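You operate a simulated robot arm through the tools that you are given. There is no shell and no other tool. Be economical: measure what you need, move in short steps, check, and stop when the job is done.

You run a simulated robot arm. Do the job below in one go: nothing can be reset, and whatever is moved stays where it is left.

TASK
Draw whey from vat 3 and run it into the ribbed orange cup.
Fine: the ribbed cup stands on its SEAT; wind the hanging cup UP before swinging; hold the grey button till the hanging cup is empty; leave the teal switch and the other ribbed cups.

It is judged by the outcome, as a careful person would: the job done as asked, and still so three seconds after it is handed in. It fails if anything else is knocked over, pushed out of place, dropped, spilled or broken.

THE ROBOT
A 6-joint arm with a two-finger parallel gripper, fixed in place. Base frame: the origin is at the foot of the arm, x ahead of it, y to its left, z up; the work surface is at about z = 0.8. Readings come in m, degrees, newtons and seconds.
With the tool pointing down near the work surface it reaches from about 0.24 to 0.64 m from the base axis. Its first joint turns from -66.0 to 66.0 degrees. Payload 2.7 kg.
The tool frame sits at the grasp point between the pads (the TCP): z along the fingers, y along the line on which they close. The tips reach 0.023 m beyond it. Largest opening 0.094 m; finger width 0.038, thickness 0.01; the body of the gripper, 0.054 by 0.096 m, starts 0.039 m behind the TCP.
Orientation is that of the tool frame in the base frame, as a unit quaternion [x, y, z, w]. With the fingers straight down and closing along the base's y, the tool's x points along the base's -x, its y along +y and its z along -z.

THE INTERFACE
- The arm moves only by the tool drive_tool. Its argument "targets" is a list of rows, each a list of 2 entries, a list of its own where there are three numbers: the shift along the tool's x, y, z in units of 30 mm (1.0 is 30 mm), then the turn, a rotation vector about the tool's x, y, z in units of 4 degrees (1.0 is 4 degrees). In form: [[[x, y, z], [rx, ry, rz]], ...]. A call has 1 to 12 rows; each row shifts and turns the commanded pose from where the row before left it, along the tool's axes as they then stand. "fingers" is the finger opening in m, from 0 to 0.094, set as the call begins (left out, the last holds). A call with a number of a shift or a turn outside -1 to 1 is refused whole. A row lasts 0.2 s, in which the tool goes at most 0.05 m and 8.6 degrees; a call with a longer step from one row to the next is refused whole, and so is a gripper value outside its range. Where a pose cannot be reached the arm comes as near as it can. A force on the tool above 40 N (or 10 N above the force at the start of the call, whichever is more), or a blocked arm, ends the call early, and 0.2 s more pass. The fingers move at their own pace (about 0.045 m/s each) and stop on an object; they squeeze with about 32 N. The grip force told is the motor's: it shows also when the fingers shut on nothing. Time passes only in rows, and 0.2 s behind the last, so rows that do not move let the fingers close. The reply holds the time, the measured pose of the TCP, the force on the tool along the base axes, the opening and the grip force, in the units named above and with some noise, with the torque about the TCP (base axes, N m) and any sound that the robot's microphone picked up.
- Cameras (640 x 400 px; columns grow to the right, rows downward): "scene" is fixed at [0.0682, -0.4296, 1.4148]; the picture's right is [0.77, -0.64, 0.00], its down [-0.31, -0.37, -0.88] and it looks along [0.56, 0.68, -0.48] (base axes); focal length 312 px, centre (320, 200). "wrist" rides on the gripper at [0.086, 0.016, -0.074] in the tool frame; the picture's right is [-0.18, 0.98, 0.00], its down [-0.58, -0.11, -0.81] and it looks along [-0.79, -0.15, 0.59] (tool axes); focal length 243 px, centre (320, 200). There is no depth. A picture from a camera that has moved, and an enlarged one, comes with that camera's place and axes in the base frame and with its lens. The place of the scene camera against the robot may be out by one fixed shift of up to 0.012 m in any direction.
- snapshot(camera): a new picture of that camera. No time passes.
- close_up(camera, box): a new picture of the part [left, top, right, bottom] of that camera's present view, enlarged. No time passes.
- finish_job(): hands the job in; it is judged then, once.

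Work in short steps. Places have to be worked out from the pictures, the camera data and where the tool is seen: move nearer, look again, correct. Check each grasp and each placing, and mend what went wrong. You have 120 turns and 68 pictures in all, those below and enlarged ones among them. Open the gripper and draw the arm clear of the work before you hand the job in, unless the task says otherwise; then end with one line.

The tools are called after "Call:" as a command line: name --argument value ..., lists and objects as JSON in quotes. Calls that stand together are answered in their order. drive_tool: Moves the arm, as the interface text tells. Its arguments: {"type":"object","properties":{"targets":{"type":"array","items":{"type":"array"}},"fingers":{"type":"number"}},"required":["targets"]} The other tools are called the same way: snapshot (camera) takes a picture; close_up (camera, box) takes an enlarged picture of a part of a camera's view; finish_job () hands the job in.

At the start:

```text
time: 0.0
tool_pos: [0.3282, 0.1212, 1.26]
orientation: [0.0, 1.0, 0.0, 0.001]
force: [-0.3, 0.3, 0.0]
ft_torque: [0.0, 0.05, -0.01]
gripper_width: 0.094
finger_force: 0.1
```

scene: 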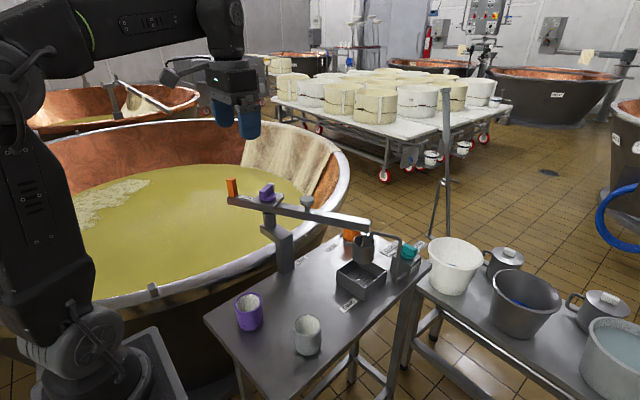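
wrist: 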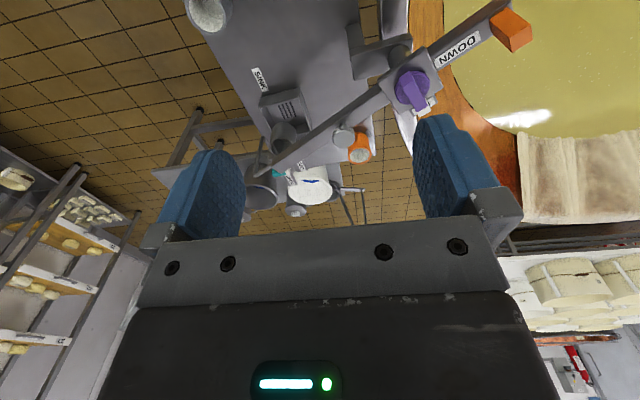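

The scene shows a jib with a purple knob, an orange handle, a hanging cup, and several ribbed cups. I'll enlarge both views to read the labels.

Call:
close_up --camera "scene" --box '[200, 160, 440, 310]'

Call:
close_up --camera "scene" --box '[320, 210, 440, 320]'

Call:
close_up --camera "wrist" --box '[180, 0, 540, 225]'

```text
2.67 times, centred on (320, 235) of scene
camera zoom: at [0.0682, -0.4296, 1.4148], right [0.77, -0.64, 0.0], down [-0.31, -0.37, -0.88], along [0.56, 0.68, -0.48], focal length 833 px, centre (320, 107)
```

zoom: 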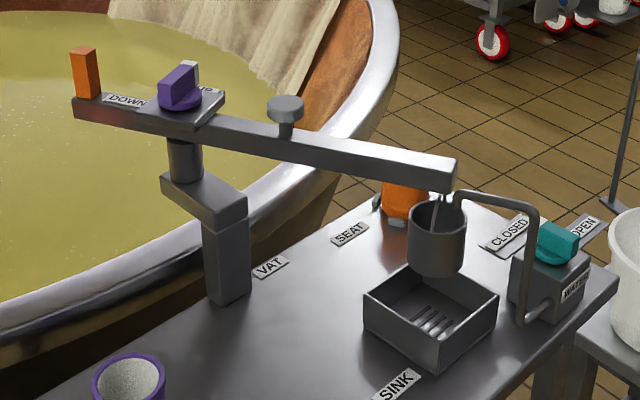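

```text
3.64 times, centred on (380, 265) of scene
camera zoom: at [0.0682, -0.4296, 1.4148], right [0.77, -0.64, 0.0], down [-0.31, -0.37, -0.88], along [0.56, 0.68, -0.48], focal length 1136 px, centre (102, -36)
```

zoom: 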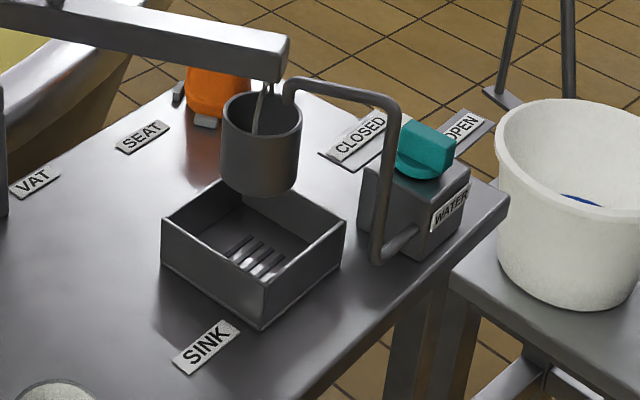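

```text
1.78 times, centred on (360, 112) of wrist
camera zoom: at [0.2412, 0.1389, 1.3343], right [0.18, 0.98, 0.0], down [0.58, -0.11, 0.81], along [0.79, -0.15, -0.59], focal length 431 px, centre (249, 356)
```

zoom: 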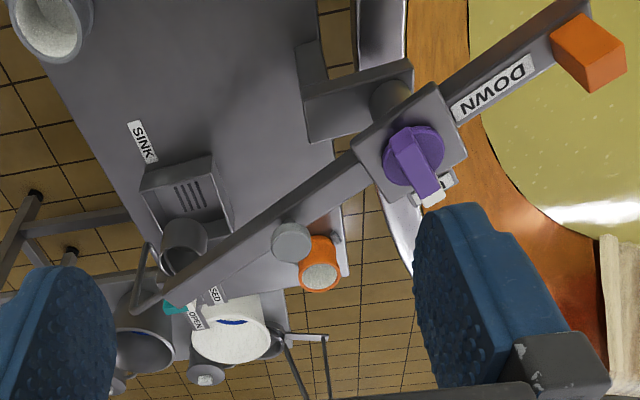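

The geometry so far puts the pivot and knob near (0.427, 0.224, 1.03), the orange handle near (0.376, 0.323), the grey button near (0.489, 0.133), and the orange cup near (0.676, 0.159). Next I'll look at the knob's state and the seat more closely.

Call:
close_up --camera "wrist" --box '[360, 0, 540, 115]'

Call:
close_up --camera "wrist" --box '[240, 80, 400, 210]'

Call:
close_up --camera "scene" --box '[220, 170, 320, 235]'

```text
3.48 times, centred on (450, 58) of wrist
camera zoom: at [0.2412, 0.1389, 1.3343], right [0.18, 0.98, 0.0], down [0.58, -0.11, 0.81], along [0.79, -0.15, -0.59], focal length 844 px, centre (-132, 696)
```

zoom: 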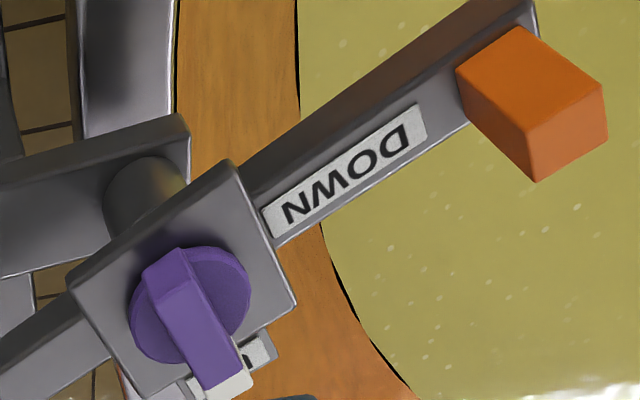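

```text
3.08 times, centred on (320, 145) of wrist
camera zoom: at [0.2412, 0.1389, 1.3343], right [0.18, 0.98, 0.0], down [0.58, -0.11, 0.81], along [0.79, -0.15, -0.59], focal length 746 px, centre (320, 369)
```

zoom: 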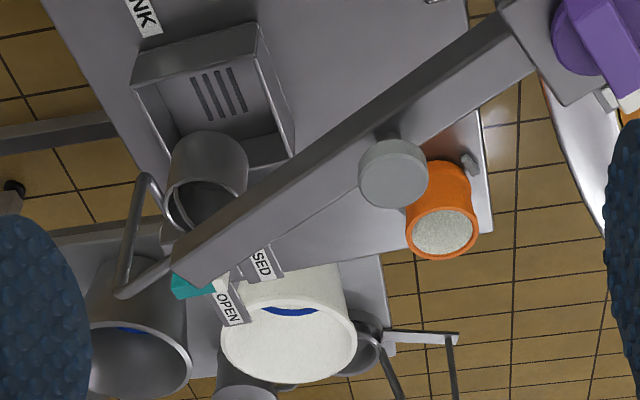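

```text
6.15 times, centred on (270, 202) of scene
camera zoom: at [0.0682, -0.4296, 1.4148], right [0.77, -0.64, 0.0], down [-0.31, -0.37, -0.88], along [0.56, 0.68, -0.48], focal length 1922 px, centre (628, 185)
```

zoom: 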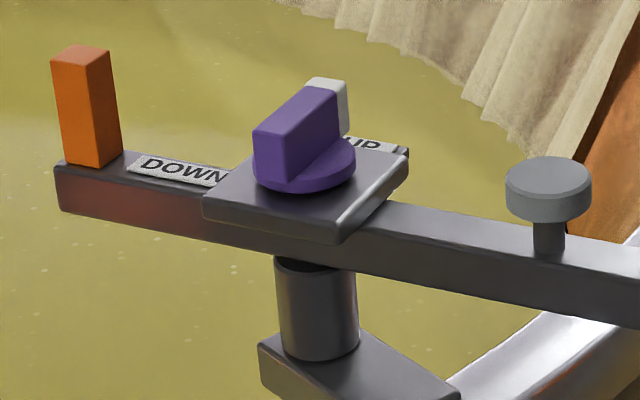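

The knob's white pointer is at UP now, with DOWN 90° counter-clockwise from it, so the cup is already wound up. I'll bring the tool above the orange handle and line its closing axis up with the swing tangent (a turn of -60° about the base z).

Call:
drive_tool --targets '[[[-0.229, 0.957, 0.4], [0, 0, 0]], [[-0.229, 0.957, 0.4], [0, 0, 0]], [[-0.229, 0.957, 0.4], [0, 0, 0]], [[-0.229, 0.957, 0.4], [0, 0, 0]], [[-0.229, 0.957, 0.4], [0, 0, 0]], [[-0.229, 0.957, 0.4], [0, 0, 0]], [[-0.229, 0.957, 0.4], [0, 0, 0]], [[0, 0, 0], [0, 0, 1]], [[0, 0, 0], [0, 0, 1]], [[0, 0, 0], [0, 0, 1]], [[0, 0, 0], [0, 0, 1]], [[0, 0, 0], [0, 0, 1]]]' --fingers 0.06

Call:
drive_tool --targets '[[[0, 0, 0], [0, 0, 1]], [[0, 0, 0], [0, 0, 1]], [[0, 0, 0], [0, 0, 1]], [[0, 0, 0], [0, 0, 1]], [[0, 0, 0], [0, 0, 1]], [[0, 0, 0], [0, 0, 1]], [[0, 0, 0], [0, 0, 1]], [[0, 0, 0], [0, 0, 1]], [[0, 0, 0], [0, 0, 1]], [[0, 0, 0], [0, 0, 1]]]'

Call:
snapshot --camera "wrist"

Call:
snapshot --camera "scene"

```text
time: 2.6
tool_pos: [0.3756, 0.3226, 1.1758]
orientation: [0.175, 0.985, -0.001, 0.0]
force: [-0.1, -0.1, -1.3]
ft_torque: [0.01, 0.0, -0.04]
gripper_width: 0.0598
finger_force: 0.2
```

```text
time: 4.8
tool_pos: [0.3763, 0.3215, 1.1756]
orientation: [0.5, 0.866, 0.0, 0.001]
force: [-0.4, -0.2, -0.2]
ft_torque: [-0.04, -0.03, 0.03]
gripper_width: 0.0599
finger_force: 0.2
```

```text
59 pictures are left
camera wrist: at [0.3469, 0.4065, 1.2504], right [0.94, 0.33, 0.0], down [0.2, -0.56, 0.81], along [0.27, -0.76, -0.59], focal length 243 px, centre (320, 200)
```

wrist: 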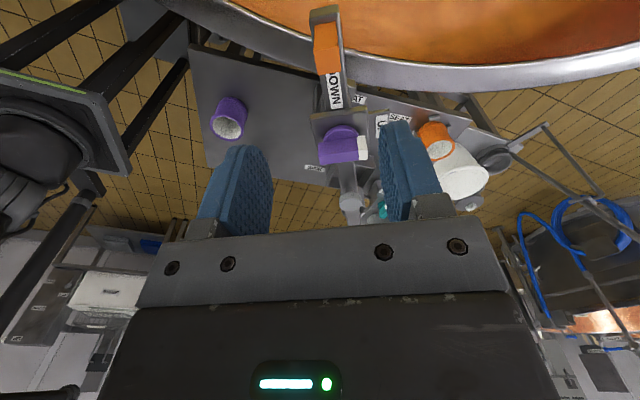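

```text
58 pictures are left
```

scene: 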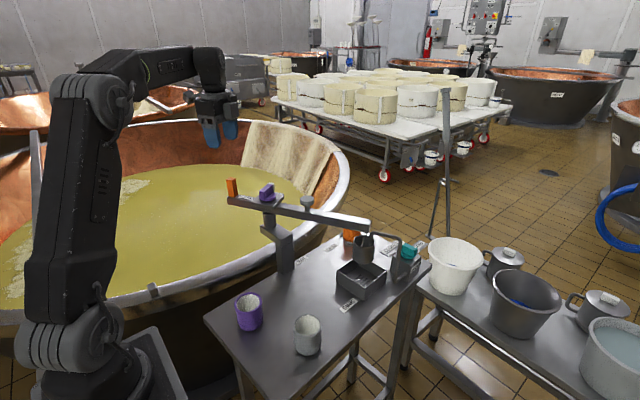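

The handle top shows at about (0.378, 0.328), well between the fingers. I'll descend around it, keeping the tips above the boom.

Call:
drive_tool --targets '[[[0.1, 0.1, 0.9], [0, 0, 0]], [[0, 0, 0.9], [0, 0, 0]], [[0, 0, 0.9], [0, 0, 0]], [[0, 0, 0.9], [0, 0, 0]], [[0, 0, 0.7], [0, 0, 0]], [[0, 0, 0], [0, 0, 0]]]'

Call:
snapshot --camera "wrist"

Call:
close_up --camera "scene" --box '[180, 140, 340, 240]'

```text
time: 6.2
tool_pos: [0.3784, 0.3274, 1.0476]
orientation: [0.5, 0.866, 0.0, -0.001]
force: [-0.3, -0.2, 0.3]
ft_torque: [0.0, -0.01, -0.05]
gripper_width: 0.0599
finger_force: 0.1
```

```text
57 pictures are left
camera wrist: at [0.3487, 0.4114, 1.1206], right [0.94, 0.33, 0.0], down [0.2, -0.56, 0.81], along [0.27, -0.76, -0.59], focal length 243 px, centre (320, 200)
```

wrist: 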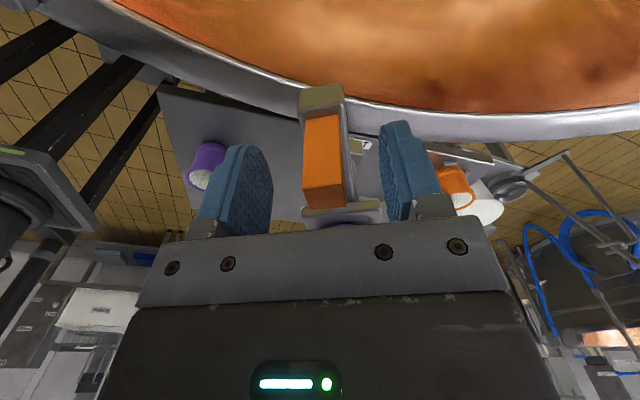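

```text
4.00 times, centred on (260, 190) of scene
camera zoom: at [0.0682, -0.4296, 1.4148], right [0.77, -0.64, 0.0], down [-0.31, -0.37, -0.88], along [0.56, 0.68, -0.48], focal length 1249 px, centre (560, 240)
```

zoom: 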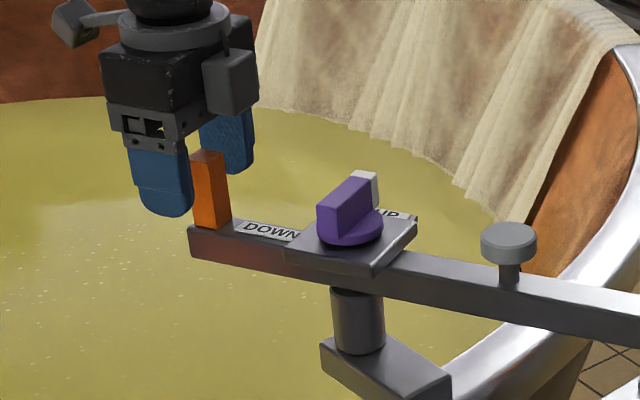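

The block sits between the fingers. I'll go 10 mm lower and close to measure it and centre on it.

Call:
drive_tool --targets '[[[0, 0, 0.3], [0, 0, 0]], [[0, 0, 0], [0, 0, 0]]]'

Call:
drive_tool --targets '[[[0, 0, 0], [0, 0, 0]], [[0, 0, 0], [0, 0, 0]], [[0, 0, 0], [0, 0, 0]], [[0, 0, 0], [0, 0, 0]]]' --fingers 0.0

Call:
snapshot --camera "wrist"

```text
time: 6.8
tool_pos: [0.3788, 0.3268, 1.0372]
orientation: [0.5, 0.866, 0.0, 0.001]
force: [0.3, -0.3, -0.3]
ft_torque: [-0.03, -0.03, 0.0]
gripper_width: 0.0597
finger_force: 0.1
```

```text
time: 7.8
tool_pos: [0.3788, 0.3283, 1.0382]
orientation: [0.5, 0.866, 0.001, 0.0]
force: [2.4, 1.6, -0.6]
ft_torque: [0.05, 0.16, 0.14]
gripper_width: 0.0208
finger_force: 45.0
```

```text
55 pictures are left
camera wrist: at [0.3493, 0.411, 1.1121], right [0.94, 0.33, 0.0], down [0.2, -0.56, 0.81], along [0.27, -0.76, -0.59], focal length 243 px, centre (320, 200)
```

wrist: 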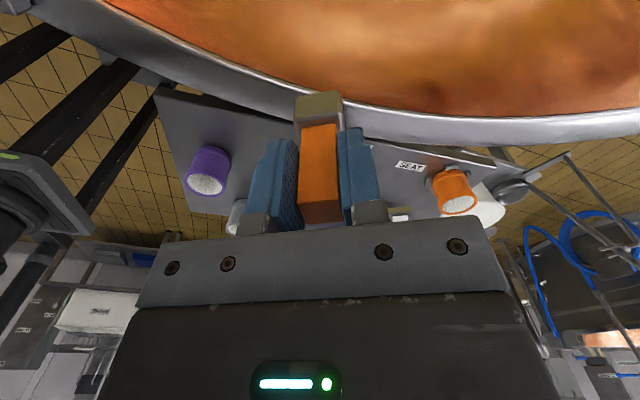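

The handle is gripped at 21 mm wide and aligned. I'll loosen to a light cage and swing the boom counter-clockwise slowly, following an arc of radius 0.115 m, starting with 24°.

Call:
drive_tool --targets '[[[0, 0, 0], [0, 0, 0]], [[-0.0023, -0.134, 0], [0, 0, -0.5]], [[-0.0023, -0.134, 0], [0, 0, -0.5]], [[-0.0023, -0.134, 0], [0, 0, -0.5]], [[-0.0023, -0.134, 0], [0, 0, -0.5]], [[-0.0023, -0.134, 0], [0, 0, -0.5]], [[-0.0023, -0.134, 0], [0, 0, -0.5]], [[-0.0023, -0.134, 0], [0, 0, -0.5]], [[-0.0023, -0.134, 0], [0, 0, -0.5]], [[-0.0023, -0.134, 0], [0, 0, -0.5]], [[-0.0023, -0.134, 0], [0, 0, -0.5]]]' --fingers 0.026

Call:
snapshot --camera "scene"

Call:
snapshot --camera "wrist"

```text
time: 10.2
tool_pos: [0.3485, 0.3008, 1.0382]
orientation: [0.342, 0.94, 0.0, 0.0]
force: [1.4, 0.8, 0.3]
ft_torque: [-0.03, 0.0, -0.01]
gripper_width: 0.0262
finger_force: 0.6
```

```text
54 pictures are left
```

scene: 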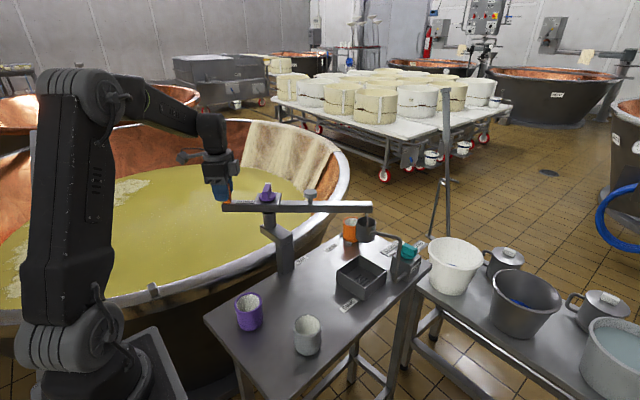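

```text
53 pictures are left
camera wrist: at [0.2917, 0.3699, 1.1122], right [0.77, 0.64, 0.0], down [0.38, -0.46, 0.81], along [0.51, -0.62, -0.59], focal length 243 px, centre (320, 200)
```

wrist: 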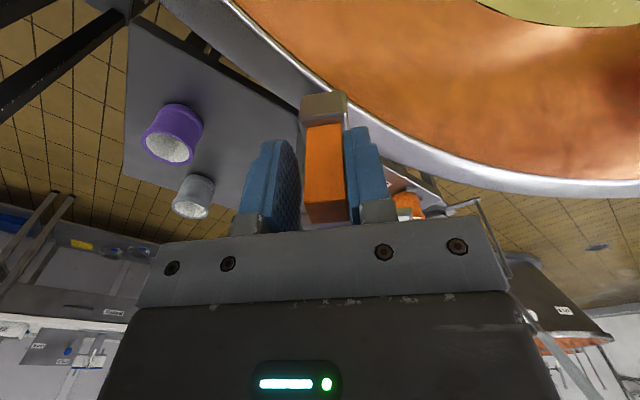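

The boom follows and the cage tracks it well. I'll check that the hanging cup clears the orange cup ahead.

Call:
close_up --camera "scene" --box '[310, 190, 430, 265]'

```text
5.33 times, centred on (370, 228) of scene
camera zoom: at [0.0683, -0.4296, 1.4148], right [0.77, -0.64, 0.0], down [-0.31, -0.37, -0.88], along [0.56, 0.68, -0.48], focal length 1666 px, centre (53, 53)
```

zoom: 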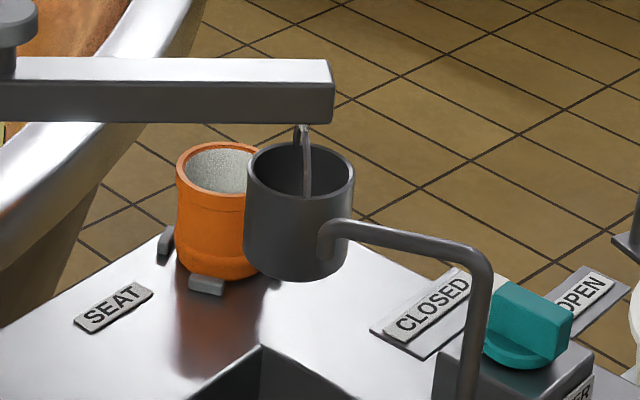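

The hanging cup's bottom is at about 0.90 and the orange cup's top at about 0.862, so it clears. I'll keep swinging toward the vat.

Call:
drive_tool --targets '[[[-0.0023, -0.134, 0], [0, 0, -0.5]], [[-0.005, -0.2, 0], [0, 0, -0.75]], [[-0.005, -0.2, 0], [0, 0, -0.75]], [[-0.005, -0.2, 0], [0, 0, -0.75]], [[-0.005, -0.2, 0], [0, 0, -0.75]], [[-0.005, -0.2, 0], [0, 0, -0.75]], [[-0.005, -0.2, 0], [0, 0, -0.75]], [[-0.005, -0.2, 0], [0, 0, -0.75]], [[-0.005, -0.2, 0], [0, 0, -0.75]], [[-0.005, -0.2, 0], [0, 0, -0.75]], [[-0.005, -0.2, 0], [0, 0, -0.75]], [[-0.0023, -0.134, 0], [0, 0, -0.5]]]'

Call:
snapshot --camera "scene"

Call:
snapshot --camera "wrist"

```text
time: 12.8
tool_pos: [0.3191, 0.2395, 1.0384]
orientation: [0.052, 0.999, -0.001, 0.0]
force: [0.4, 1.3, 0.4]
ft_torque: [0.04, 0.02, 0.01]
gripper_width: 0.0263
finger_force: 0.1
```

```text
51 pictures are left
```

scene: 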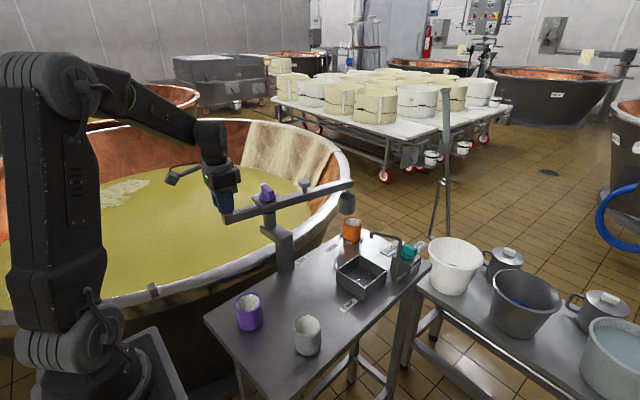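

```text
50 pictures are left
camera wrist: at [0.2354, 0.2658, 1.1121], right [0.28, 0.96, 0.0], down [0.57, -0.17, 0.81], along [0.77, -0.23, -0.59], focal length 243 px, centre (320, 200)
```

wrist: 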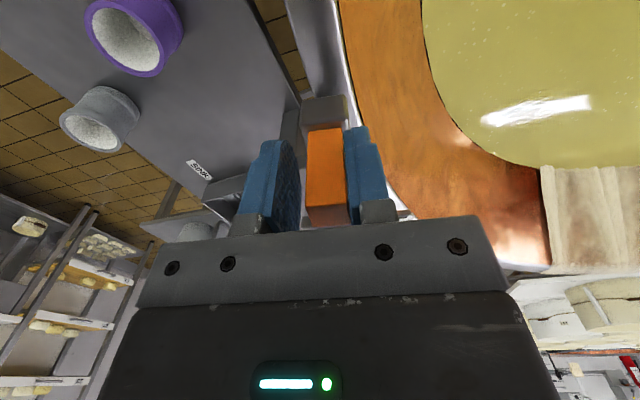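

Boom is near -6° and the tracking is fine. I'll continue the arc over the vat rim.

Call:
drive_tool --targets '[[[-0.0023, -0.134, 0], [0, 0, -0.5]], [[-0.005, -0.2, 0], [0, 0, -0.75]], [[-0.005, -0.2, 0], [0, 0, -0.75]], [[-0.005, -0.2, 0], [0, 0, -0.75]], [[-0.005, -0.2, 0], [0, 0, -0.75]], [[-0.005, -0.2, 0], [0, 0, -0.75]], [[-0.005, -0.2, 0], [0, 0, -0.75]], [[-0.005, -0.2, 0], [0, 0, -0.75]], [[-0.005, -0.2, 0], [0, 0, -0.75]], [[-0.005, -0.2, 0], [0, 0, -0.75]], [[-0.005, -0.2, 0], [0, 0, -0.75]], [[-0.005, -0.2, 0], [0, 0, -0.75]]]'

Call:
drive_tool --targets '[[[-0.005, -0.2, 0], [0, 0, -0.75]], [[-0.005, -0.2, 0], [0, 0, -0.75]], [[-0.005, -0.2, 0], [0, 0, -0.75]], [[-0.005, -0.2, 0], [0, 0, -0.75]], [[-0.005, -0.2, 0], [0, 0, -0.75]], [[-0.005, -0.2, 0], [0, 0, -0.75]], [[-0.005, -0.2, 0], [0, 0, -0.75]], [[-0.005, -0.2, 0], [0, 0, -0.75]], [[-0.005, -0.2, 0], [0, 0, -0.75]], [[-0.005, -0.2, 0], [0, 0, -0.75]]]'

Call:
snapshot --camera "scene"

Call:
snapshot --camera "wrist"

```text
time: 15.4
tool_pos: [0.3349, 0.171, 1.0391]
orientation: [-0.251, 0.968, 0.0, 0.0]
force: [0.0, 0.7, 0.7]
ft_torque: [0.04, -0.02, -0.01]
gripper_width: 0.0262
finger_force: 0.8
```

```text
time: 17.6
tool_pos: [0.3746, 0.1289, 1.0384]
orientation: [-0.493, 0.87, 0.0, 0.0]
force: [-0.9, 0.8, -0.6]
ft_torque: [-0.01, 0.01, -0.01]
gripper_width: 0.0265
finger_force: 0.7
```

```text
49 pictures are left
```

scene: 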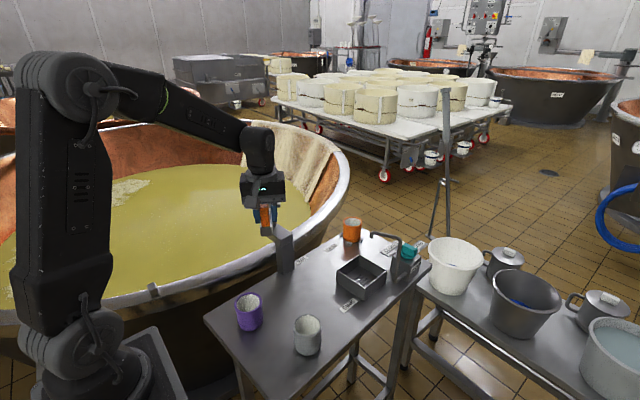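

```text
48 pictures are left
camera wrist: at [0.3158, 0.0639, 1.1116], right [-0.75, 0.66, 0.0], down [0.39, 0.44, 0.81], along [0.53, 0.6, -0.59], focal length 243 px, centre (320, 200)
```

wrist: 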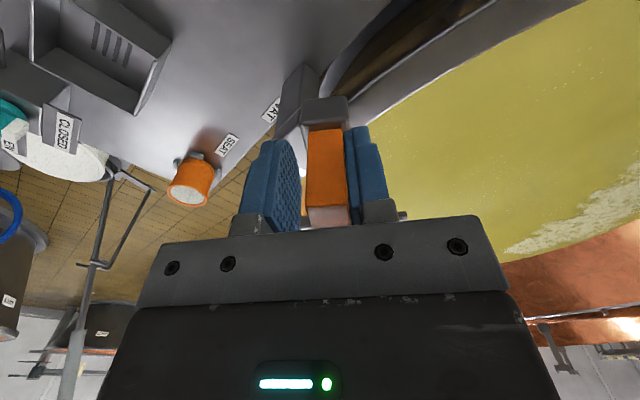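

Boom is near 59°. I'll continue about 24° more so the cup is well inside the whey.

Call:
drive_tool --targets '[[[-0.005, -0.2, 0], [0, 0, -0.75]], [[-0.005, -0.2, 0], [0, 0, -0.75]], [[-0.005, -0.2, 0], [0, 0, -0.75]], [[-0.005, -0.2, 0], [0, 0, -0.75]], [[-0.005, -0.2, 0], [0, 0, -0.75]], [[-0.005, -0.2, 0], [0, 0, -0.75]], [[-0.005, -0.2, 0], [0, 0, -0.75]], [[-0.0023, -0.134, 0], [0, 0, -0.5]], [[-0.001, -0.067, 0], [0, 0, -0.25]], [[0, 0, 0], [0, 0, 0]]]'

Call:
drive_tool --targets '[[[0, 0, -1], [0, 0, 0]], [[0, 0, -1], [0, 0, 0]], [[0, 0, -1], [0, 0, 0]], [[0, 0, -1], [0, 0, 0]], [[0, 0, -0.5], [0, 0, 0]]]' --fingers 0.05

Call:
snapshot --camera "scene"

Call:
snapshot --camera "wrist"

```text
time: 19.8
tool_pos: [0.4195, 0.112, 1.0383]
orientation: [-0.663, 0.749, -0.001, 0.0]
force: [-1.1, 0.5, 0.4]
ft_torque: [0.03, 0.0, 0.0]
gripper_width: 0.0263
finger_force: 0.1
```

```text
time: 21.0
tool_pos: [0.4198, 0.1128, 1.1741]
orientation: [-0.663, 0.749, 0.0, 0.0]
force: [0.2, 0.2, -0.1]
ft_torque: [-0.03, 0.0, 0.0]
gripper_width: 0.0499
finger_force: 0.1
```

```text
47 pictures are left
```

scene: 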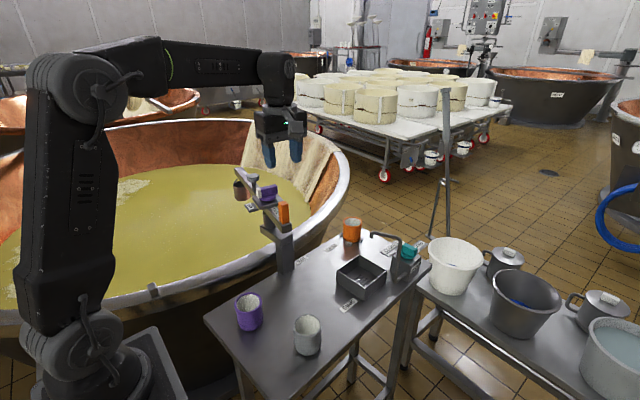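

```text
46 pictures are left
camera wrist: at [0.3935, 0.0298, 1.2479], right [-0.95, 0.3, 0.0], down [0.18, 0.56, 0.81], along [0.24, 0.77, -0.59], focal length 243 px, centre (320, 200)
```

wrist: 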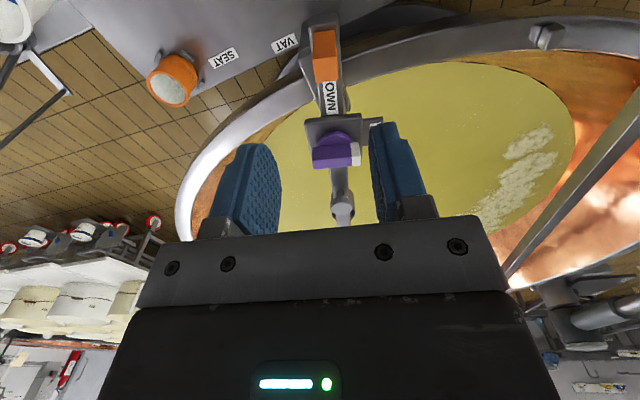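

The boom rests near 83°, with the hanging cup over the whey and the pivot at about (0.4335, 0.2265). I'll move over the knob and turn the tool -90° so the fingers straddle the ridge, which points at 173°.

Call:
drive_tool --targets '[[[-0.955, 0, 0], [0, 0, 0]], [[-0.955, 0, 0], [0, 0, 0]], [[-0.955, 0, 0], [0, 0, 0]], [[-0.955, 0, 0], [0, 0, 0]], [[0, 0, 0], [0, 0, 1]], [[0, 0, 0], [0, 0, 1]], [[0, 0, 0], [0, 0, 1]], [[0, 0, 0], [0, 0, 1]], [[0, 0, 0], [0, 0, 1]], [[0, 0, 0], [0, 0, 1]], [[0, 0, 0], [0, 0, 1]], [[0, 0, 0], [0, 0, 1]]]'

Call:
drive_tool --targets '[[[0, 0, 0], [0, 0, 1]], [[0, 0, 0], [0, 0, 1]], [[0, 0, 0], [0, 0, 1]], [[0, 0, 0], [0, 0, 1]], [[0, 0, 0], [0, 0, 1]], [[0, 0, 0], [0, 0, 1]], [[0, 0, 0], [0, 0, 1]], [[0, 0, 0], [0, 0, 1]], [[0, 0, 0], [0, 0, 1]], [[0, 0, 0], [0, 0, 1]], [[0, 0, 0], [0, 0, 1]], [[0, 0, 0], [0, 0, 1]]]'

Call:
drive_tool --targets '[[[0, 0, 0], [0, 0, 1]], [[0, 0, 0], [0, 0, 1]], [[0, 0, 0], [0, 0, 0.5]], [[0, 0, 0.6], [0, 0, 0]], [[0, 0, 0.6], [0, 0, 0]], [[0, 0, 0.6], [0, 0, 0]], [[0, 0, 0], [0, 0, 0]]]'

Call:
snapshot --camera "wrist"

Call:
close_up --camera "scene" --box '[200, 140, 320, 250]'

```text
time: 23.6
tool_pos: [0.4336, 0.2268, 1.1727]
orientation: [-0.43, 0.903, 0.0, 0.0]
force: [-0.4, 0.4, -0.7]
ft_torque: [0.01, 0.01, -0.04]
gripper_width: 0.05
finger_force: 0.1
```

```text
time: 26.2
tool_pos: [0.4347, 0.2267, 1.1734]
orientation: [-0.025, 1.0, 0.0, -0.001]
force: [-1.0, -0.4, -1.0]
ft_torque: [-0.01, 0.01, -0.01]
gripper_width: 0.0498
finger_force: 0.0
```

```text
time: 27.8
tool_pos: [0.4345, 0.2275, 1.1185]
orientation: [0.061, 0.998, 0.0, 0.0]
force: [0.1, 0.4, -0.1]
ft_torque: [0.0, 0.01, 0.0]
gripper_width: 0.0503
finger_force: 0.0
```

```text
45 pictures are left
camera wrist: at [0.3506, 0.2557, 1.1926], right [0.3, 0.95, 0.0], down [0.56, -0.18, 0.81], along [0.77, -0.24, -0.59], focal length 243 px, centre (320, 200)
```

wrist: 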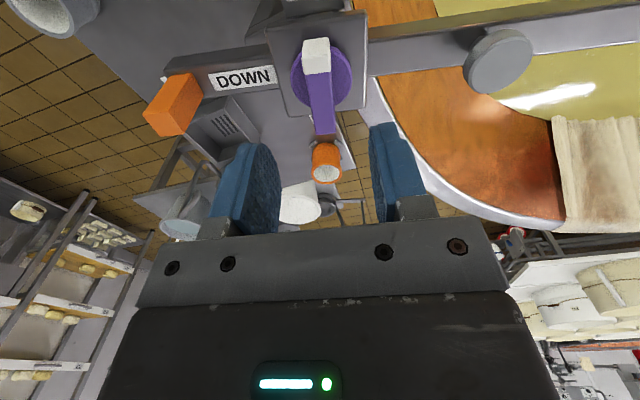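

```text
3.64 times, centred on (260, 195) of scene
camera zoom: at [0.0682, -0.4296, 1.4148], right [0.77, -0.64, 0.0], down [-0.31, -0.37, -0.88], along [0.56, 0.68, -0.48], focal length 1136 px, centre (538, 218)
```

zoom: 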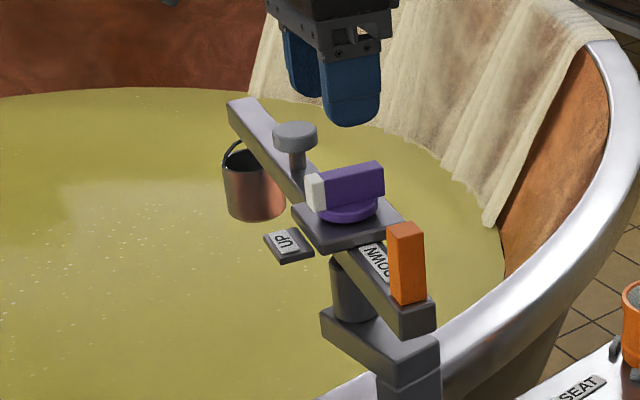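

The ridge is lined up between the fingers. I'll descend to TCP z of about 1.044, then close.

Call:
drive_tool --targets '[[[0, 0, 0.7], [0, 0, 0]], [[0, 0, 0.7], [0, 0, 0]], [[0, 0, 0.6], [0, 0, 0]], [[0, 0, 0.3], [0, 0, 0]], [[0, 0, 0.15], [0, 0, 0]], [[0, 0, 0], [0, 0, 0]]]'

Call:
close_up --camera "scene" --box '[220, 160, 320, 230]'

```text
time: 29.2
tool_pos: [0.4335, 0.2268, 1.0436]
orientation: [0.061, 0.998, -0.001, 0.0]
force: [-0.3, -0.5, -0.8]
ft_torque: [0.0, -0.03, 0.06]
gripper_width: 0.0499
finger_force: 0.1
```

```text
5.71 times, centred on (270, 195) of scene
camera zoom: at [0.0682, -0.4296, 1.4148], right [0.77, -0.64, 0.0], down [-0.31, -0.37, -0.88], along [0.56, 0.68, -0.48], focal length 1785 px, centre (606, 229)
```

zoom: 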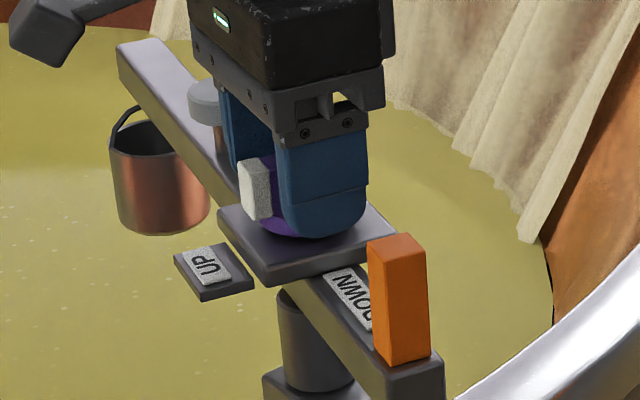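

The fingers straddle the knob, just clear of the plate. I'll close on the ridge.

Call:
drive_tool --targets '[[[0, 0, 0], [0, 0, 0]], [[0, 0, 0], [0, 0, 0]], [[0, 0, 0], [0, 0, 0]], [[0, 0, 0], [0, 0, 0]]]' --fingers 0.0

Call:
snapshot --camera "wrist"

```text
time: 30.2
tool_pos: [0.4331, 0.2288, 1.0447]
orientation: [0.061, 0.998, 0.001, 0.001]
force: [5.4, 25.9, -7.4]
ft_torque: [0.56, -0.12, -0.03]
gripper_width: 0.0432
finger_force: 44.9
```

```text
42 pictures are left
camera wrist: at [0.3488, 0.256, 1.1189], right [0.3, 0.95, 0.0], down [0.56, -0.18, 0.81], along [0.77, -0.24, -0.59], focal length 243 px, centre (320, 200)
```

wrist: 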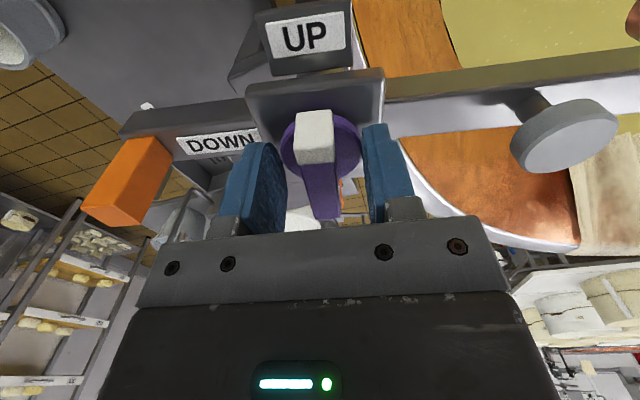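

The fingers caught the round disc at 43 mm, not the ridge. I'll open, rise 9 mm, shift about 3 mm toward +y, and close again.

Call:
drive_tool --targets '[[[0, 0, 0], [0, 0, 0]], [[0, 0, -0.3], [0, 0, 0]], [[0, 0.1, 0], [0, 0, 0]], [[0, 0, 0], [0, 0, 0]]]' --fingers 0.055

Call:
drive_tool --targets '[[[0, 0, 0], [0, 0, 0]], [[0, 0, 0], [0, 0, 0]], [[0, 0, 0], [0, 0, 0]], [[0, 0, 0], [0, 0, 0]]]' --fingers 0.0

Call:
close_up --camera "scene" --box '[220, 160, 320, 230]'

```text
time: 31.2
tool_pos: [0.4342, 0.2281, 1.0541]
orientation: [0.061, 0.998, 0.0, 0.0]
force: [-0.1, 0.4, 0.5]
ft_torque: [0.0, 0.0, 0.04]
gripper_width: 0.0551
finger_force: 0.2
```

```text
time: 32.2
tool_pos: [0.4336, 0.2272, 1.0538]
orientation: [0.061, 0.998, 0.001, 0.0]
force: [0.5, -4.4, 0.3]
ft_torque: [0.01, 0.27, 0.09]
gripper_width: 0.0159
finger_force: 45.2
```

```text
5.71 times, centred on (270, 195) of scene
camera zoom: at [0.0682, -0.4297, 1.4148], right [0.77, -0.64, 0.0], down [-0.31, -0.37, -0.88], along [0.56, 0.68, -0.48], focal length 1785 px, centre (606, 229)
```

zoom: 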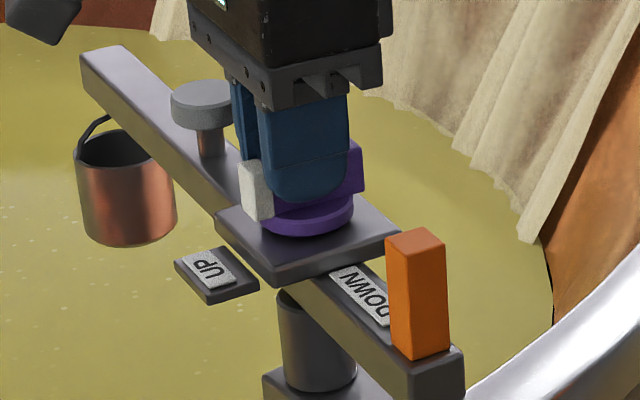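

The ridge is held at 15.9 mm. I'll turn it counter-clockwise toward DOWN, first 32°, and check whether the boom moves with it.

Call:
drive_tool --targets '[[[0, 0, 0], [0, 0, -1]], [[0, 0, 0], [0, 0, -1]], [[0, 0, 0], [0, 0, -1]], [[0, 0, 0], [0, 0, -1]], [[0, 0, 0], [0, 0, -1]], [[0, 0, 0], [0, 0, -1]], [[0, 0, 0], [0, 0, -1]], [[0, 0, 0], [0, 0, -1]]]'

Call:
close_up --camera "scene" --box '[200, 150, 320, 230]'

```text
time: 34.0
tool_pos: [0.4336, 0.2271, 1.0541]
orientation: [-0.211, 0.977, -0.001, -0.002]
force: [-6.9, -23.5, -5.0]
ft_torque: [-0.32, 0.07, -2.88]
gripper_width: 0.0294
finger_force: 45.2
```

```text
5.00 times, centred on (260, 190) of scene
camera zoom: at [0.0681, -0.4303, 1.4146], right [0.77, -0.64, 0.0], down [-0.31, -0.37, -0.88], along [0.56, 0.68, -0.48], focal length 1562 px, centre (620, 250)
```

zoom: 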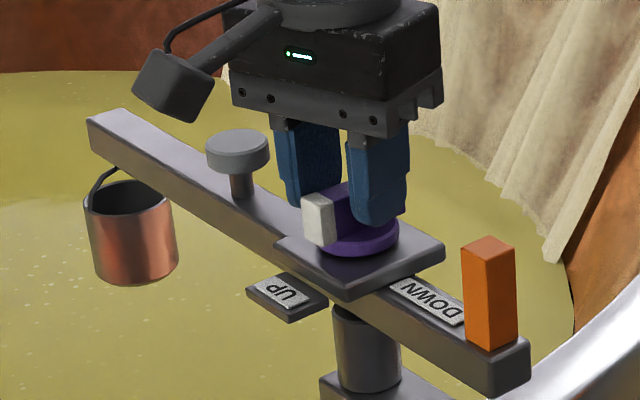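

The boom swung along with the knob, and the grip has spread to 29 mm. I'll look from above before going further.

Call:
snapshot --camera "wrist"

Call:
snapshot --camera "scene"

```text
39 pictures are left
camera wrist: at [0.3478, 0.208, 1.1287], right [-0.24, 0.97, 0.0], down [0.58, 0.14, 0.8], along [0.78, 0.19, -0.59], focal length 243 px, centre (320, 200)
```

wrist: 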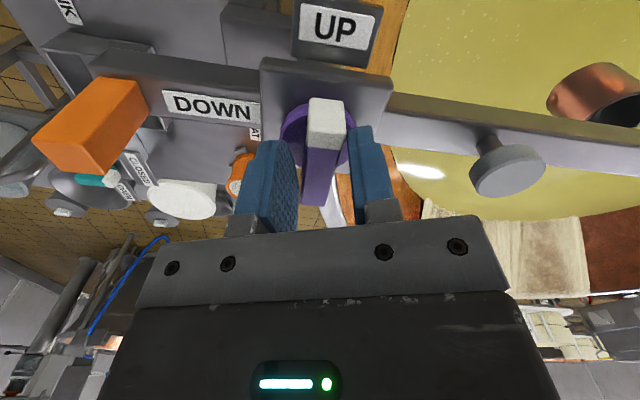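

```text
38 pictures are left
```

scene: 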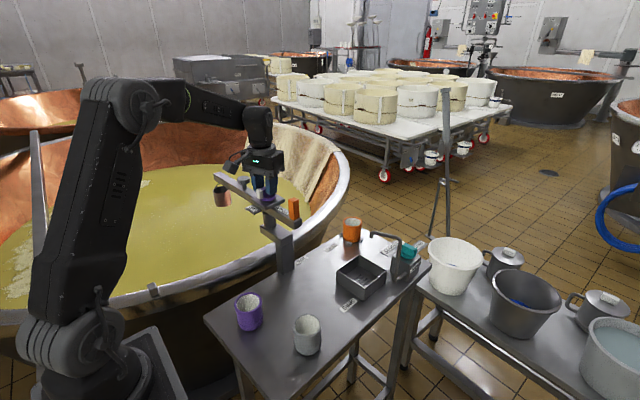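

The knob still points at UP relative to the boom, and the boom seems to have reached a stop at about 95°. I'll release, realign on the ridge, and try again from there.

Call:
drive_tool --targets '[[[0, 0, 0], [0, 0, 0]], [[0, 0, 0], [0, 0, 0]], [[0, 0, -0.5], [0, 0, 0]], [[0, 0, -0.5], [0, 0, 0]]]' --fingers 0.06

Call:
snapshot --camera "wrist"

Call:
close_up --camera "scene" --box '[200, 150, 320, 230]'

```text
time: 35.0
tool_pos: [0.4324, 0.2308, 1.0865]
orientation: [-0.217, 0.976, -0.001, 0.0]
force: [-0.1, -0.1, 0.1]
ft_torque: [0.0, -0.01, -0.01]
gripper_width: 0.0601
finger_force: 0.0
```

```text
37 pictures are left
camera wrist: at [0.3474, 0.2093, 1.1613], right [-0.25, 0.97, 0.0], down [0.57, 0.15, 0.81], along [0.78, 0.2, -0.59], focal length 243 px, centre (320, 200)
```

wrist: 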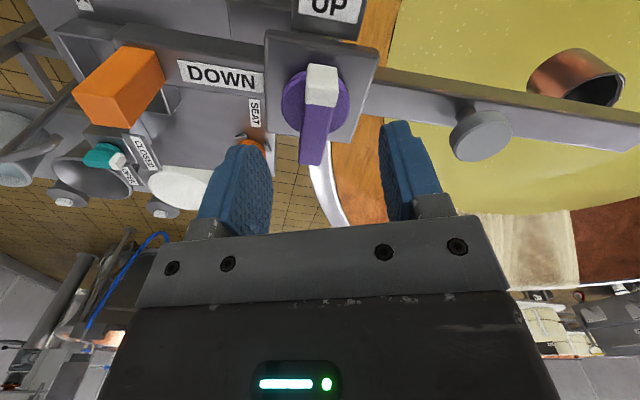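

```text
5.00 times, centred on (260, 190) of scene
camera zoom: at [0.0682, -0.4296, 1.4148], right [0.77, -0.64, 0.0], down [-0.31, -0.37, -0.88], along [0.56, 0.68, -0.48], focal length 1562 px, centre (620, 250)
```

zoom: 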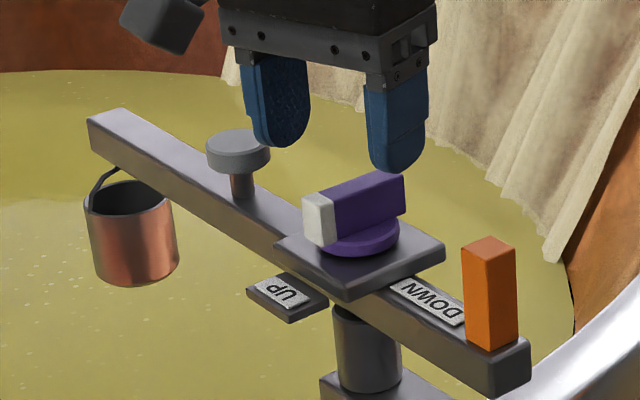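

The knob is still at UP and the boom is at about 98°. I'll realign the tool to the ridge, recentre, descend and grip.

Call:
drive_tool --targets '[[[0, 0, 0], [0, 0, 1]], [[0, 0, 0], [0, 0, 1]], [[0, 0, 0], [0, 0, 1]], [[0, 0, 0], [0, 0, 1]], [[0, -0.11, 0.3], [0, 0, 0]], [[0, 0, 0.5], [0, 0, 0]], [[0, 0, 0.35], [0, 0, 0]], [[0, 0, 0], [0, 0, 0]]]'

Call:
drive_tool --targets '[[[0, 0, 0], [0, 0, 0]], [[0, 0, 0], [0, 0, 0]], [[0, 0, 0], [0, 0, 0]], [[0, 0, 0], [0, 0, 0]]]' --fingers 0.0

Call:
drive_tool --targets '[[[0, 0, 0], [0, 0, -1]], [[0, 0, 0], [0, 0, -1]]]'

```text
time: 36.8
tool_pos: [0.4332, 0.2274, 1.0499]
orientation: [-0.079, 0.997, 0.0, 0.0]
force: [0.2, -1.3, -0.2]
ft_torque: [0.0, 0.02, 0.03]
gripper_width: 0.0598
finger_force: 0.1
```

```text
time: 37.8
tool_pos: [0.4332, 0.2277, 1.0497]
orientation: [-0.077, 0.997, 0.001, 0.0]
force: [-2.1, 10.4, -1.0]
ft_torque: [0.04, -0.52, -1.52]
gripper_width: 0.0179
finger_force: 45.3
```

```text
time: 38.4
tool_pos: [0.4343, 0.2272, 1.0502]
orientation: [-0.146, 0.989, 0.003, 0.0]
force: [12.2, 27.7, -14.9]
ft_torque: [0.07, 0.04, -2.33]
gripper_width: 0.0238
finger_force: 45.1
```

The knob resists at about 2.3 N·m and the grip is spreading again. I'll look closely before pushing harder.

Call:
close_up --camera "scene" --box '[230, 160, 310, 215]'

Call:
close_up --camera "wrist" --box '[200, 0, 460, 230]'

```text
7.27 times, centred on (270, 188) of scene
camera zoom: at [0.0688, -0.4287, 1.4151], right [0.77, -0.64, 0.0], down [-0.31, -0.37, -0.88], along [0.56, 0.68, -0.48], focal length 2271 px, centre (684, 291)
```

zoom: 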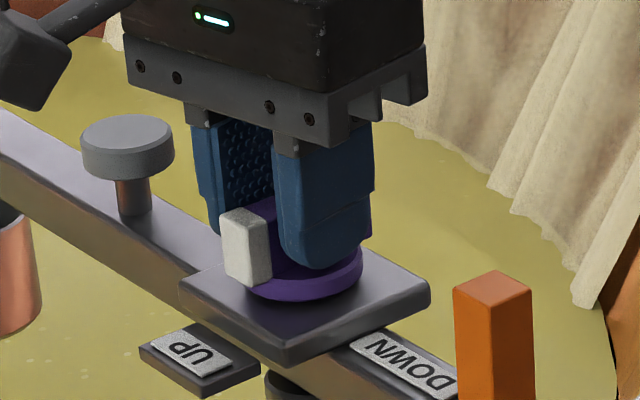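

```text
1.74 times, centred on (330, 115) of wrist
camera zoom: at [0.3461, 0.2193, 1.1238], right [-0.11, 0.99, 0.0], down [0.59, 0.06, 0.81], along [0.8, 0.09, -0.59], focal length 422 px, centre (303, 348)
```

zoom: 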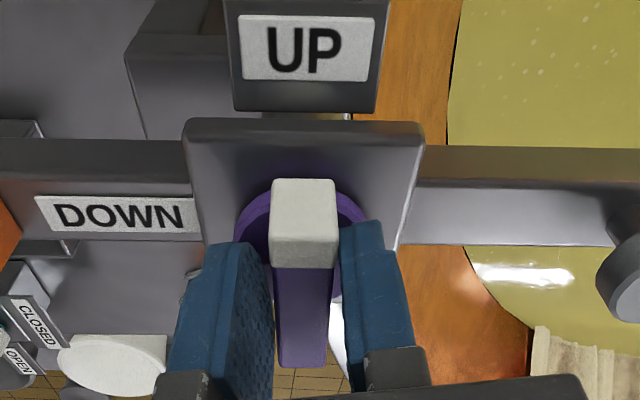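

Everything so far fits a hard stop counter-clockwise: the boom was carried along and the knob never yielded. I'll rotate back to neutral and try a small clockwise turn, watching the torque.

Call:
drive_tool --targets '[[[0, 0, 0], [0, 0, 1]], [[0, 0, 0], [0, 0, 1]], [[0, 0, 0], [0, 0, 0.5]], [[0, 0, 0], [0, 0, 0]]]'

Call:
drive_tool --targets '[[[0, 0, 0], [0, 0, 1]], [[0, 0, 0], [0, 0, 1]], [[0, 0, 0], [0, 0, 1]], [[0, 0, 0], [0, 0, 0]]]'

Call:
close_up --camera "wrist" --box '[0, 0, 640, 230]'

Call:
close_up --camera "scene" --box '[200, 150, 320, 230]'

```text
time: 39.4
tool_pos: [0.432, 0.2272, 1.0499]
orientation: [-0.06, 0.998, 0.001, -0.002]
force: [-11.4, 19.4, -9.1]
ft_torque: [0.02, -0.14, -1.5]
gripper_width: 0.0168
finger_force: 45.2
```

```text
time: 40.4
tool_pos: [0.4328, 0.2285, 1.0492]
orientation: [0.044, 0.999, 0.002, 0.0]
force: [-11.2, 22.3, 4.3]
ft_torque: [-0.18, 1.59, 0.2]
gripper_width: 0.0158
finger_force: 45.1
```

```text
1.00 times, centred on (320, 115) of wrist (not enlarged: the box is as wide or as high as the picture)
camera zoom: at [0.3476, 0.253, 1.1242], right [0.27, 0.96, 0.0], down [0.57, -0.16, 0.81], along [0.78, -0.21, -0.59], focal length 243 px, centre (320, 285)
```

zoom: 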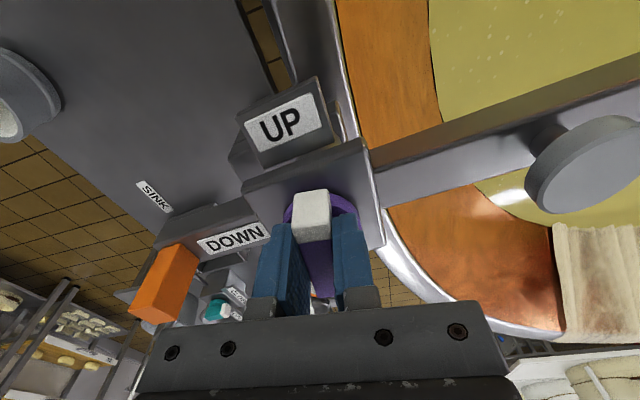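

```text
5.00 times, centred on (260, 190) of scene
camera zoom: at [0.0679, -0.4289, 1.4151], right [0.77, -0.64, 0.0], down [-0.31, -0.37, -0.88], along [0.56, 0.68, -0.48], focal length 1562 px, centre (620, 250)
```

zoom: 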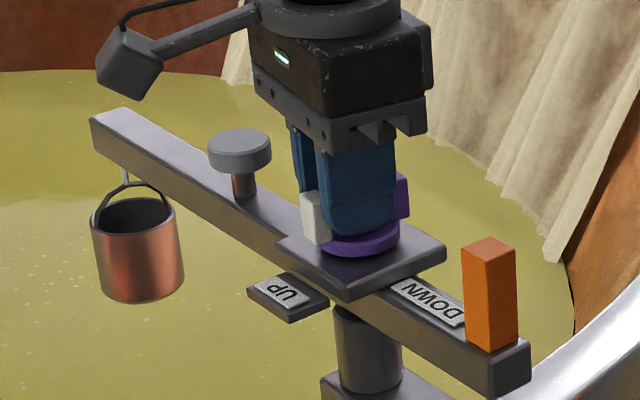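

Clockwise works: the knob turned about 13° with almost no torque, the boom stayed put, and the hanging cup dropped a little. Winding down is therefore clockwise from UP, the long way round to DOWN. I'll recentre slightly and continue.

Call:
drive_tool --targets '[[[0.07, 0.1, 0], [0, 0, 0]], [[0, 0, 0], [0, 0, 1]], [[0, 0, 0], [0, 0, 1]], [[0, 0, 0], [0, 0, 1]], [[0, 0, 0], [0, 0, 1]], [[0, 0, 0], [0, 0, 1]], [[0, 0, 0], [0, 0, 1]], [[0, 0, 0], [0, 0, 1]], [[0, 0, 0], [0, 0, 1]], [[0, 0, 0], [0, 0, 1]], [[0, 0, 0], [0, 0, 1]]]'

Call:
snapshot --camera "scene"

```text
time: 42.8
tool_pos: [0.4335, 0.2315, 1.0503]
orientation: [0.382, 0.924, 0.003, 0.002]
force: [18.8, 28.5, -6.9]
ft_torque: [-0.9, -0.5, 0.21]
gripper_width: 0.0159
finger_force: 44.9
```

```text
31 pictures are left
```

scene: 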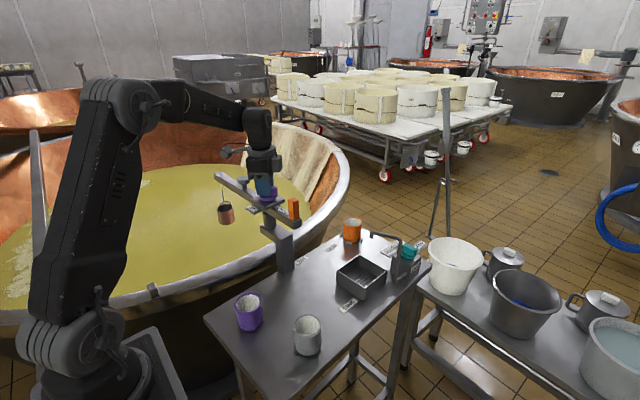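

The cup is visibly lowering. The side force suggests the knob axis lies a few mm along the tool's +y, so I'll correct by 4 mm and continue.

Call:
drive_tool --targets '[[[0, 0.13, 0], [0, 0, 0]], [[0, 0, 0], [0, 0, 1]], [[0, 0, 0], [0, 0, 1]], [[0, 0, 0], [0, 0, 1]], [[0, 0, 0], [0, 0, 1]], [[0, 0, 0], [0, 0, 1]], [[0, 0, 0], [0, 0, 1]]]'

Call:
snapshot --camera "scene"

```text
time: 44.4
tool_pos: [0.4358, 0.2314, 1.0505]
orientation: [0.568, 0.823, 0.0, 0.001]
force: [1.9, 9.0, -9.1]
ft_torque: [1.4, 0.41, 0.09]
gripper_width: 0.0159
finger_force: 45.1
```

```text
30 pictures are left
```

scene: 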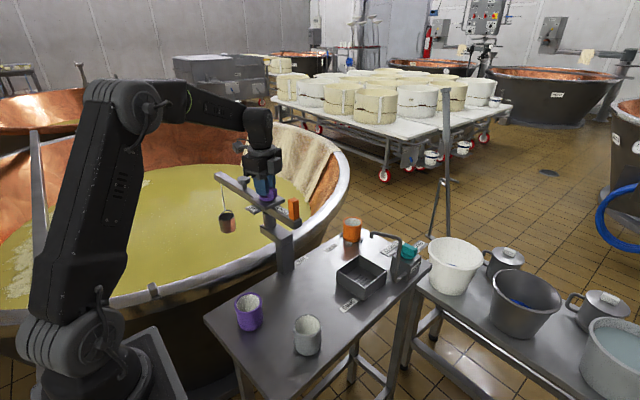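

Side force is now small and the knob has turned about 78°. I'll continue winding down.

Call:
drive_tool --targets '[[[0, 0, 0], [0, 0, 1]], [[0, 0, 0], [0, 0, 1]], [[0, 0, 0], [0, 0, 1]], [[0, 0, 0], [0, 0, 1]], [[0, 0, 0], [0, 0, 1]], [[0, 0, 0], [0, 0, 1]], [[0, 0, 0], [0, 0, 1]], [[0, 0, 0], [0, 0, 1]], [[0, 0, 0], [0, 0, 1]], [[0, 0, 0], [0, 0, 1]]]'

Call:
snapshot --camera "scene"

```text
time: 46.2
tool_pos: [0.4394, 0.2313, 1.0496]
orientation: [0.764, 0.645, 0.005, 0.002]
force: [11.6, 6.7, -5.4]
ft_torque: [-0.43, 0.59, 0.12]
gripper_width: 0.016
finger_force: 45.3
stopped in row 8: the force on the tool passed its limit at 41 N (the readings are from after the stop); the commanded pose is now the measured one
```

```text
29 pictures are left
```

scene: 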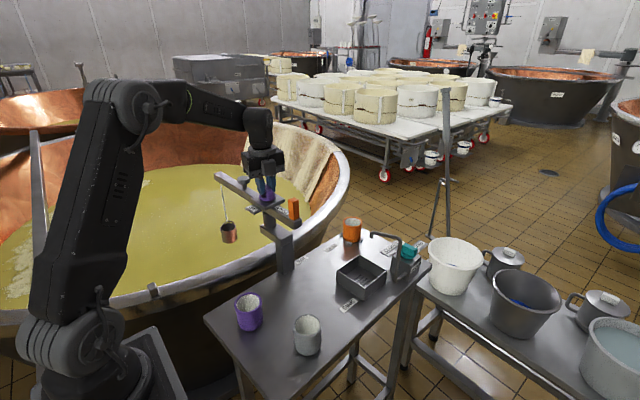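

The call stopped on side force from slight off-centre. The axis looks nearer (0.441, 0.230), so I'll shift 3 mm and continue in a short run.

Call:
drive_tool --targets '[[[0, 0.09, 0], [0, 0, 0]], [[0, 0, 0], [0, 0, 1]], [[0, 0, 0], [0, 0, 1]], [[0, 0, 0], [0, 0, 1]], [[0, 0, 0], [0, 0, 1]], [[0, 0, 0], [0, 0, 1]]]'

Call:
close_up --camera "scene" --box '[190, 150, 320, 260]'

```text
time: 47.6
tool_pos: [0.4384, 0.2322, 1.0492]
orientation: [0.865, 0.502, 0.004, 0.0]
force: [-5.7, 17.0, -8.7]
ft_torque: [-0.52, 0.86, -0.01]
gripper_width: 0.0159
finger_force: 44.6
```

```text
3.64 times, centred on (255, 205) of scene
camera zoom: at [0.0682, -0.429, 1.415], right [0.77, -0.64, 0.0], down [-0.31, -0.37, -0.88], along [0.56, 0.68, -0.48], focal length 1136 px, centre (556, 182)
```

zoom: 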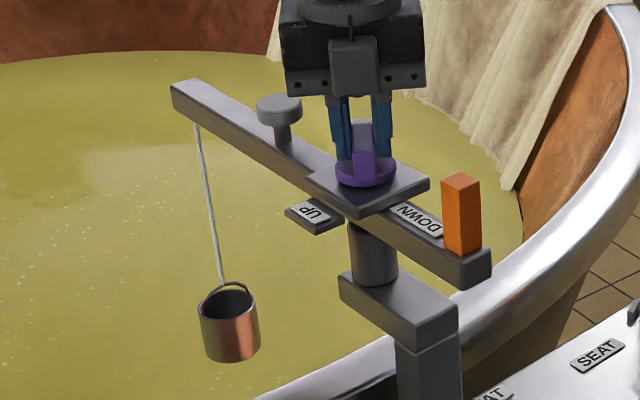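

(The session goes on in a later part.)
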